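You operate a simulated robot arm through the tools that you are given. There is no shell and no other tool. Be economical: measure what you need, move in short steps, check, and stop when the job is done.

Carry out the task below with a simulated robot arm. There is one attempt and no reset: what you move stays moved.

TASK
Shut the drawer of the check bench.
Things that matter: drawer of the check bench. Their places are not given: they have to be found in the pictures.

It is judged by the outcome, as a careful person would: the job done as asked, and still so three seconds after it is handed in. It fails if anything else is knocked over, pushed out of place, dropped, spilled or broken.

THE ROBOT
A 6-joint arm with a two-finger parallel gripper, fixed in place. Base frame: the origin is at the foot of the arm, x ahead of it, y to its left, z up. Lengths are in mm, angles in rad, forces in N, time in s.
With the tool pointing down near the work surface it reaches from about 240 to 660 mm from the base axis. Its first joint turns from -1.152 to 1.152 rad. Payload 2.9 kg.
Tool frame: the origin (TCP) lies between the finger pads and is the grasp point; the fingertips stand 30 mm ahead of it; z points along the fingers, y is the line along which they close. The gripper opens to 110 mm. The fingers are 20 mm wide and 10 mm thick; the gripper's body (48 by 112 mm) begins 55 mm behind the TCP.
Orientation is that of the tool frame in the base frame, as a unit quaternion [x, y, z, w]. With the fingers straight down and closing along the base's y, the tool's x points along the base's -x, its y along +y and its z along -z.

THE INTERFACE
- The arm moves only by the tool arm_command. Its argument "deltas" is a list of rows, each an object (a shift or turn left out is 0, a gripper value left out holds the last) with "xyz": the shift along the base's x, y, z in cm, a list of three; "rot": the turn, a rotation vector about the base's x, y, z in rad, a list of three; "fingers": the opening in per cent of the stroke, from 0 (shut) to 100 (fully open). In form: [{"xyz": [x, y, z], "rot": [ax, ay, az], "fingers": fingers}, ...]. A call has 1 to 20 rows; each row shifts and turns the commanded pose from where the row before left it. A row lasts 0.2 s, in which the tool goes at most 50 mm and 0.15 rad; a call with a longer step from one row to the next is refused whole, and so is a gripper value outside its range. A pose out of reach is approached as far as the arm can. The call stops where the force on the tool passes 40 N (or 10 N more than at its start, if that is more) or the arm is blocked; 0.2 s more then pass. The fingers move at their own pace (about 108 mm/s each) and stop on an object; they squeeze with about 40 N. The grip force told is the motor's: it shows also when the fingers shut on nothing. Time passes only in rows, and 0.2 s behind the last, so rows that do not move let the fingers close. It gives the time, the measured TCP pose, the force on the tool (base axes), the opening and the grip force at its end, in the units of the frame above (readings bear some noise).
- Cameras (640 x 400 px; columns grow to the right, rows downward): "scene" is fixed at [85.1, 444.4, 1377.7]; the picture's right is [-0.65, -0.76, 0.00], its down [-0.48, 0.41, -0.78] and it looks along [0.59, -0.50, -0.63] (base axes); focal length 361 px, centre (320, 200). "wrist" rides on the gripper at [-36, 0, -57] in the tool frame; the picture's right is [0.00, -1.00, 0.00], its down [0.97, 0.00, -0.24] and it looks along [0.24, 0.00, 0.97] (tool axes); focal length 218 px, centre (320, 200).
- grab_frame(camera): a new picture of that camera. No time passes.
- pixel_to_xyz(camera, pixels): for up to 12 pixels [column, row] of the newest picture of that camera ("zoom" is the newest enlarged one), the place [x, y, z] in the base frame of the surface seen there, good to about 2 mm. No time passes.
- zoom(camera, box): a new picture of the part [left, top, right, bottom] of that camera's present view, enlarged. No time passes.
- finish_job(): hands the job in; it is judged then, once.

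Work in short steps. Measure before you move; look again where a grasp or a placing could have gone wrong, and mend it. You have 60 turns and 16 pictures in all, the two below and enlarged ones among them. Open the gripper and draw the arm clear of the work before you hand the job in, unless the task says otherwise; then end with one line.

The tools are called after "Emit:" by a JSON object that holds its "name" and its "arguments". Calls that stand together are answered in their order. arm_command: Moves the arm, as the interface text tells. Its arguments: {"type":"object","properties":{"deltas":{"type":"array"}},"required":["deltas"]} The other tools are called the same way: grab_frame (camera) takes a picture; pixel_to_xyz (camera, pixels) gives the place of the surface under pixels of a picture; zoom (camera, box) takes an enlarged picture of a part of a camera's view; finish_job () hands the job in.

At the start:

```text
t: 0.0
ee_pos: [351.2, 147.9, 975.1]
orientation: [0.0, 1.0, 0.0, 0.001]
contact_force: [-0.4, 0.6, 0.3]
grip_width: 109.9
gripper_force: 0.1
```

scene: 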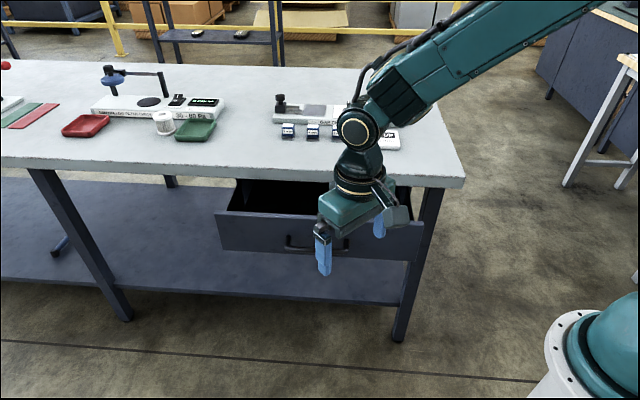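
wrist: 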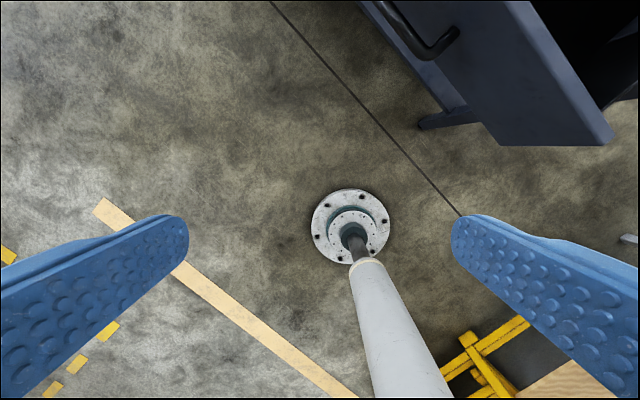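

The scene shows the drawer open under the bench, its front spanning about (217,215)-(420,260) with a handle near (310,245). I measure points on its front and on the bench edge.

Emit:
{"name": "pixel_to_xyz", "arguments": {"camera": "scene", "pixels": [[219, 215], [222, 245], [300, 220], [300, 252], [288, 240], [345, 245], [408, 228], [405, 255], [100, 170], [440, 185], [250, 184], [270, 200]]}}

Emit:
{"name": "zoom", "arguments": {"camera": "scene", "box": [200, 150, 460, 312]}}

```text
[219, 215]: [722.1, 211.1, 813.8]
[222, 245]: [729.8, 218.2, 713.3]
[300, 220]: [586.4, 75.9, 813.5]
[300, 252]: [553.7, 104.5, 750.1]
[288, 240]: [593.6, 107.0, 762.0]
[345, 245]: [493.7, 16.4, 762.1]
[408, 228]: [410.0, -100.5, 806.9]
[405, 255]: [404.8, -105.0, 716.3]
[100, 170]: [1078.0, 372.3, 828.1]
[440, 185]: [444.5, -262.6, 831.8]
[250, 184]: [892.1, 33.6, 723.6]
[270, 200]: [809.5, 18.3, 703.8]
```

```text
2.46 times, centred on (330, 231) of scene
```

zoom: 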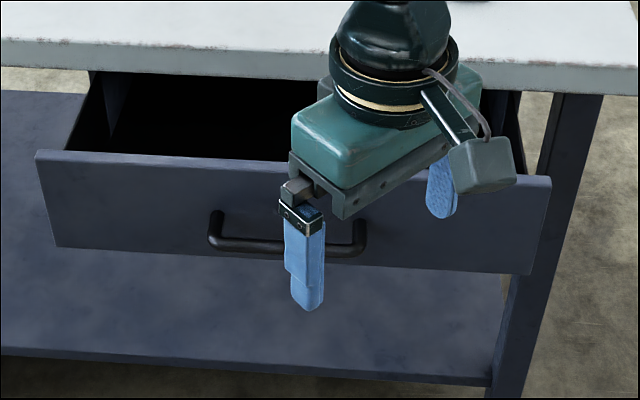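

The drawer front lies on the line y − x ≈ −511 and the bench edge on y − x ≈ −707, so the push direction is (0.707, −0.707, 0) over at least 140 mm. The handle is at z ≈ 762 and the front's top at 814. I shut the fingers, turn the tool to face the drawer and bring it level while still high.

Emit:
{"name": "arm_command", "arguments": {"deltas": [{"xyz": [2.15, -0.13, 0], "rot": [0, 0, -0.1309], "fingers": 0}, {"xyz": [2.15, -0.13, 0], "rot": [0, 0, -0.1309]}, {"xyz": [2.15, -0.13, 0], "rot": [0, 0, -0.1309]}, {"xyz": [2.15, -0.13, 0], "rot": [0, 0, -0.1309]}, {"xyz": [2.15, -0.13, 0], "rot": [0, 0, -0.1309]}, {"xyz": [2.15, -0.13, 0], "rot": [0, 0, -0.1309]}, {"rot": [-0.101, -0.101, 0]}, {"rot": [-0.101, -0.101, 0]}, {"rot": [-0.101, -0.101, 0]}, {"rot": [-0.101, -0.101, 0]}, {"rot": [-0.101, -0.101, 0]}, {"rot": [-0.101, -0.101, 0]}, {"rot": [-0.101, -0.101, 0]}, {"rot": [-0.101, -0.101, 0]}, {"rot": [-0.101, -0.101, 0]}, {"rot": [-0.101, -0.101, 0]}, {"rot": [-0.101, -0.101, 0]}]}}

```text
t: 3.6
ee_pos: [480.6, 139.9, 976.1]
orientation: [0.289, 0.697, -0.251, 0.606]
contact_force: [-0.3, -0.1, 0.0]
grip_width: 0.1
gripper_force: 38.0
out of reach, approached as far as the arm can: row 17
```

The tool is nearly level: its z axis is about (0.70, −0.70, −0.14). I undo the last tilt step, which was out of reach, and lower to z ≈ 798 in front of the drawer.

Emit:
{"name": "arm_command", "arguments": {"deltas": [{"rot": [0.101, 0.101, 0]}, {"xyz": [0, 0, -3]}, {"xyz": [0, 0, -3]}, {"xyz": [0, 0, -3]}, {"xyz": [0, 0, -3]}, {"xyz": [0, 0, -3]}, {"xyz": [0, 0, -2.7]}]}}

Emit:
{"name": "grab_frame", "arguments": {"camera": "scene"}}

Emit:
{"name": "grab_frame", "arguments": {"camera": "wrist"}}

```text
t: 5.2
ee_pos: [481.2, 139.6, 798.7]
orientation: [0.307, 0.739, -0.229, 0.554]
contact_force: [0.0, -0.8, 0.9]
grip_width: 0.3
gripper_force: 37.6
```

```text
12 pictures are left
```

scene: 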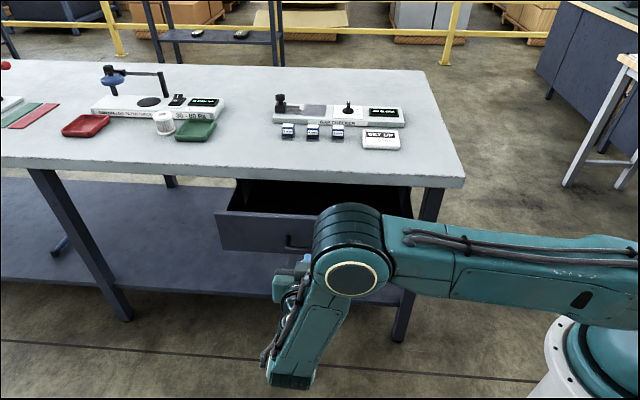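

```text
11 pictures are left
```

wrist: 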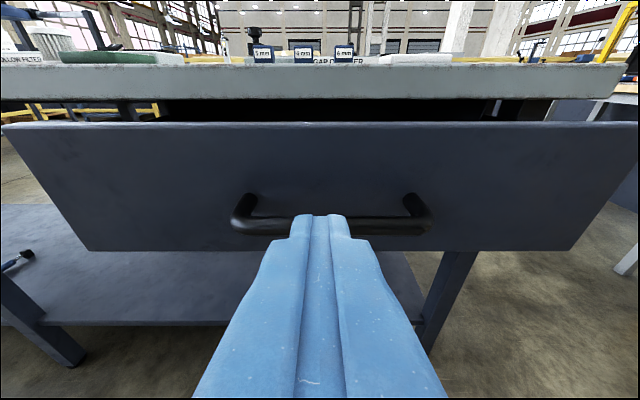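

The drawer and handle are clear in the wrist view, with the fingers aimed at the middle of the front just above the handle. I check where the arm's joint at (350,215) sits relative to the bench before pushing.

Emit:
{"name": "pixel_to_xyz", "arguments": {"camera": "scene", "pixels": [[350, 215], [375, 225], [320, 240], [395, 225], [350, 278], [500, 245], [310, 290]]}}

Emit:
{"name": "pixel_to_xyz", "arguments": {"camera": "wrist", "pixels": [[320, 135], [320, 160], [320, 222], [240, 200], [415, 200], [320, 75], [320, 96]]}}

```text
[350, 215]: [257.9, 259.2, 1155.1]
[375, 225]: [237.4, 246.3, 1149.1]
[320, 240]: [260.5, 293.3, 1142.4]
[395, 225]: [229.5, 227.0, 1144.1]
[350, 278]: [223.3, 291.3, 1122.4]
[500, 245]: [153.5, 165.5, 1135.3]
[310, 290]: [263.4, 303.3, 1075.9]
```

```text
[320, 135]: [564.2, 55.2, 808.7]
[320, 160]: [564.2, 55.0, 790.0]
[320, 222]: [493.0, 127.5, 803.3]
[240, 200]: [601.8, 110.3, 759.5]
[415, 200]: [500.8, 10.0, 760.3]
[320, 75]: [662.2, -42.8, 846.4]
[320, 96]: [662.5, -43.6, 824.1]
```

The arm is far above and in front of the bench. The front face at (564,55) is about 89 mm ahead of the fingertips. I raise the tool 4 mm and approach 75 mm, then push gently in small steps.

Emit:
{"name": "arm_command", "arguments": {"deltas": [{"xyz": [0, 0, 0.4]}, {"xyz": [1.06, -1.06, 0]}, {"xyz": [1.06, -1.06, 0]}, {"xyz": [1.06, -1.06, 0]}, {"xyz": [1.06, -1.06, 0]}, {"xyz": [1.06, -1.06, 0]}, {"xyz": [0.5, -0.5, 0]}, {"xyz": [0.5, -0.5, 0]}, {"xyz": [0.5, -0.5, 0]}, {"xyz": [0.5, -0.5, 0]}, {"xyz": [0.5, -0.5, 0]}, {"xyz": [0.5, -0.5, 0]}]}}

Emit:
{"name": "grab_frame", "arguments": {"camera": "wrist"}}

```text
t: 7.8
ee_pos: [563.9, 57.4, 802.7]
orientation: [0.306, 0.739, -0.23, 0.555]
contact_force: [-1.5, -0.2, 1.1]
grip_width: 0.0
gripper_force: 37.6
```

```text
10 pictures are left
```

wrist: 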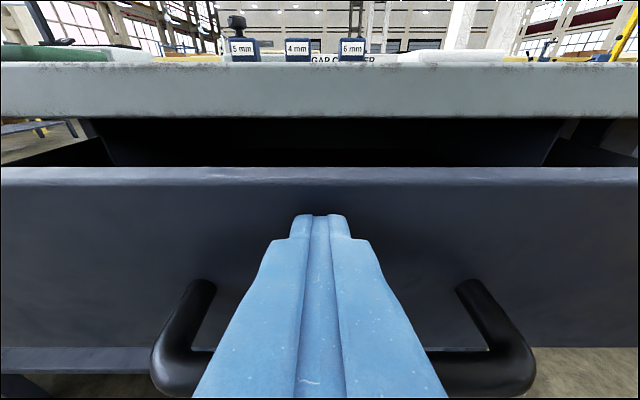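

The drawer is moving smoothly with little force, and the fingers are well placed. I push another 100 mm.

Emit:
{"name": "arm_command", "arguments": {"deltas": [{"xyz": [0.7, -0.7, 0]}, {"xyz": [0.7, -0.7, 0]}, {"xyz": [0.7, -0.7, 0]}, {"xyz": [0.7, -0.7, 0]}, {"xyz": [0.7, -0.7, 0]}, {"xyz": [0.7, -0.7, 0]}, {"xyz": [0.7, -0.7, 0]}, {"xyz": [0.7, -0.7, 0]}, {"xyz": [0.7, -0.7, 0]}, {"xyz": [0.7, -0.7, 0]}]}}

Emit:
{"name": "grab_frame", "arguments": {"camera": "wrist"}}

```text
t: 10.0
ee_pos: [633.7, -13.5, 802.0]
orientation: [0.306, 0.739, -0.23, 0.554]
contact_force: [-0.5, -0.6, -0.2]
grip_width: 0.0
gripper_force: 37.5
```

```text
9 pictures are left
```

wrist: 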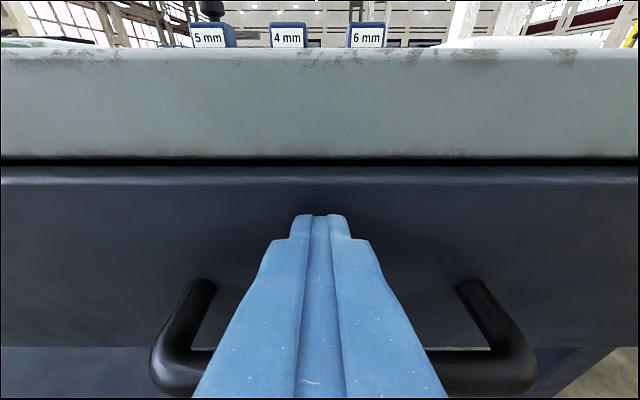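

The front is about 12 mm outside the bench edge, still with no resistance. I push on in fine steps until it stops.

Emit:
{"name": "arm_command", "arguments": {"deltas": [{"xyz": [0.25, -0.25, 0]}, {"xyz": [0.25, -0.25, 0]}, {"xyz": [0.25, -0.25, 0]}, {"xyz": [0.25, -0.25, 0]}, {"xyz": [0.25, -0.25, 0]}, {"xyz": [0.25, -0.25, 0]}, {"xyz": [0.25, -0.25, 0]}, {"xyz": [0.25, -0.25, 0]}, {"xyz": [0.25, -0.25, 0]}, {"xyz": [0.25, -0.25, 0]}]}}

Emit:
{"name": "grab_frame", "arguments": {"camera": "wrist"}}

```text
t: 11.5
ee_pos: [647.9, -25.8, 802.0]
orientation: [0.305, 0.74, -0.232, 0.553]
contact_force: [-9.3, 6.1, 3.2]
grip_width: 0.0
gripper_force: 37.7
stopped in row 7: the force on the tool passed its limit (the readings are from after the stop); the commanded pose is now the measured one
```

```text
8 pictures are left
```

wrist: 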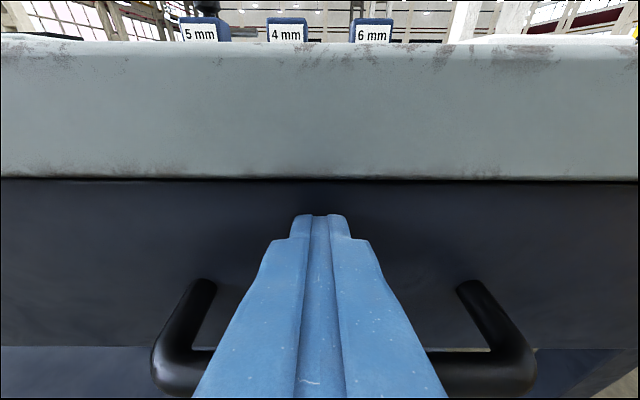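

The push stopped with force exactly where the front is tucked just behind the bench edge, so this looks like the end stop. I press a little more to confirm before drawing back.

Emit:
{"name": "arm_command", "arguments": {"deltas": [{"xyz": [0.15, -0.15, 0]}, {"xyz": [0.15, -0.15, 0]}, {"xyz": [0.15, -0.15, 0]}]}}

```text
t: 11.9
ee_pos: [647.5, -24.1, 801.7]
orientation: [0.303, 0.74, -0.233, 0.553]
contact_force: [-10.5, 7.1, 3.8]
grip_width: 0.1
gripper_force: 37.2
stopped in row 2: the force on the tool passed its limit (the readings are from after the stop); the commanded pose is now the measured one
```

It is firmly against its stop: no further travel. I draw straight back about 140 mm, then open the gripper and raise the arm.

Emit:
{"name": "arm_command", "arguments": {"deltas": [{"xyz": [-0.4, 0.4, 0]}, {"xyz": [-1, 1, 0]}, {"xyz": [-1.5, 1.5, 0]}, {"xyz": [-1.5, 1.5, 0]}, {"xyz": [-1.5, 1.5, 0]}, {"xyz": [-1.5, 1.5, 0]}, {"xyz": [-1.5, 1.5, 0]}, {"xyz": [-1.5, 1.5, 0]}, {"xyz": [-1.5, 1.5, 0]}, {"xyz": [-1.5, 1.5, 0]}, {"xyz": [0, 0, 2], "fingers": 100}, {"xyz": [0, 0, 3]}, {"xyz": [0, 0, 3]}, {"xyz": [0, 0, 3]}, {"xyz": [0, 0, 3]}]}}

Emit:
{"name": "grab_frame", "arguments": {"camera": "scene"}}

Emit:
{"name": "grab_frame", "arguments": {"camera": "wrist"}}

```text
t: 15.2
ee_pos: [514.5, 107.6, 943.3]
orientation: [0.303, 0.741, -0.232, 0.552]
contact_force: [0.0, 0.3, -0.1]
grip_width: 109.8
gripper_force: 0.0
```

```text
7 pictures are left
```

scene: 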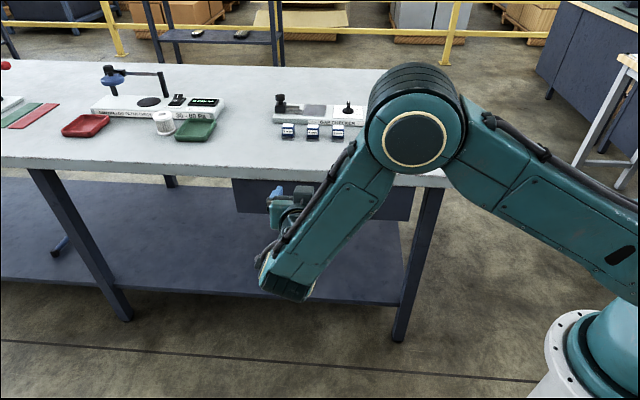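

```text
6 pictures are left
```

wrist: 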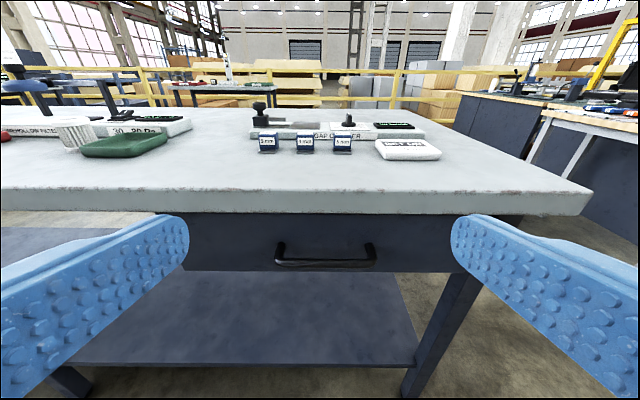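

The drawer front is now under the bench top and nothing else was disturbed. I check that it did not spring back and that it sits square.

Emit:
{"name": "pixel_to_xyz", "arguments": {"camera": "wrist", "pixels": [[205, 240], [325, 232], [435, 240], [320, 203], [205, 265], [500, 235]]}}

Emit:
{"name": "zoom", "arguments": {"camera": "wrist", "box": [160, 180, 540, 300]}}

```text
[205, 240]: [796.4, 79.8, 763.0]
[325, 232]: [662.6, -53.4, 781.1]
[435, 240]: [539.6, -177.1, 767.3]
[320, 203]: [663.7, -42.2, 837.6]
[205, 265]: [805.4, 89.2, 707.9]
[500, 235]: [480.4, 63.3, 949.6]
```

```text
1.68 times, centred on (350, 240) of wrist
```

zoom: 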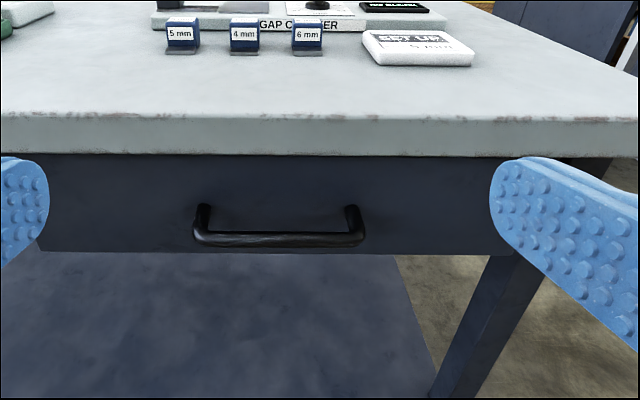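

The front lies at y − x ≈ −716 right across. It is square, about 7 mm behind the bench edge, and still where it met its stop. The gripper is open and clear, so I hand the job in.

Emit:
{"name": "finish_job", "arguments": {}}

```text
The job is handed in.
```

The check bench's drawer is shut against its stop, nothing else was moved, and the arm is open and clear of the work.
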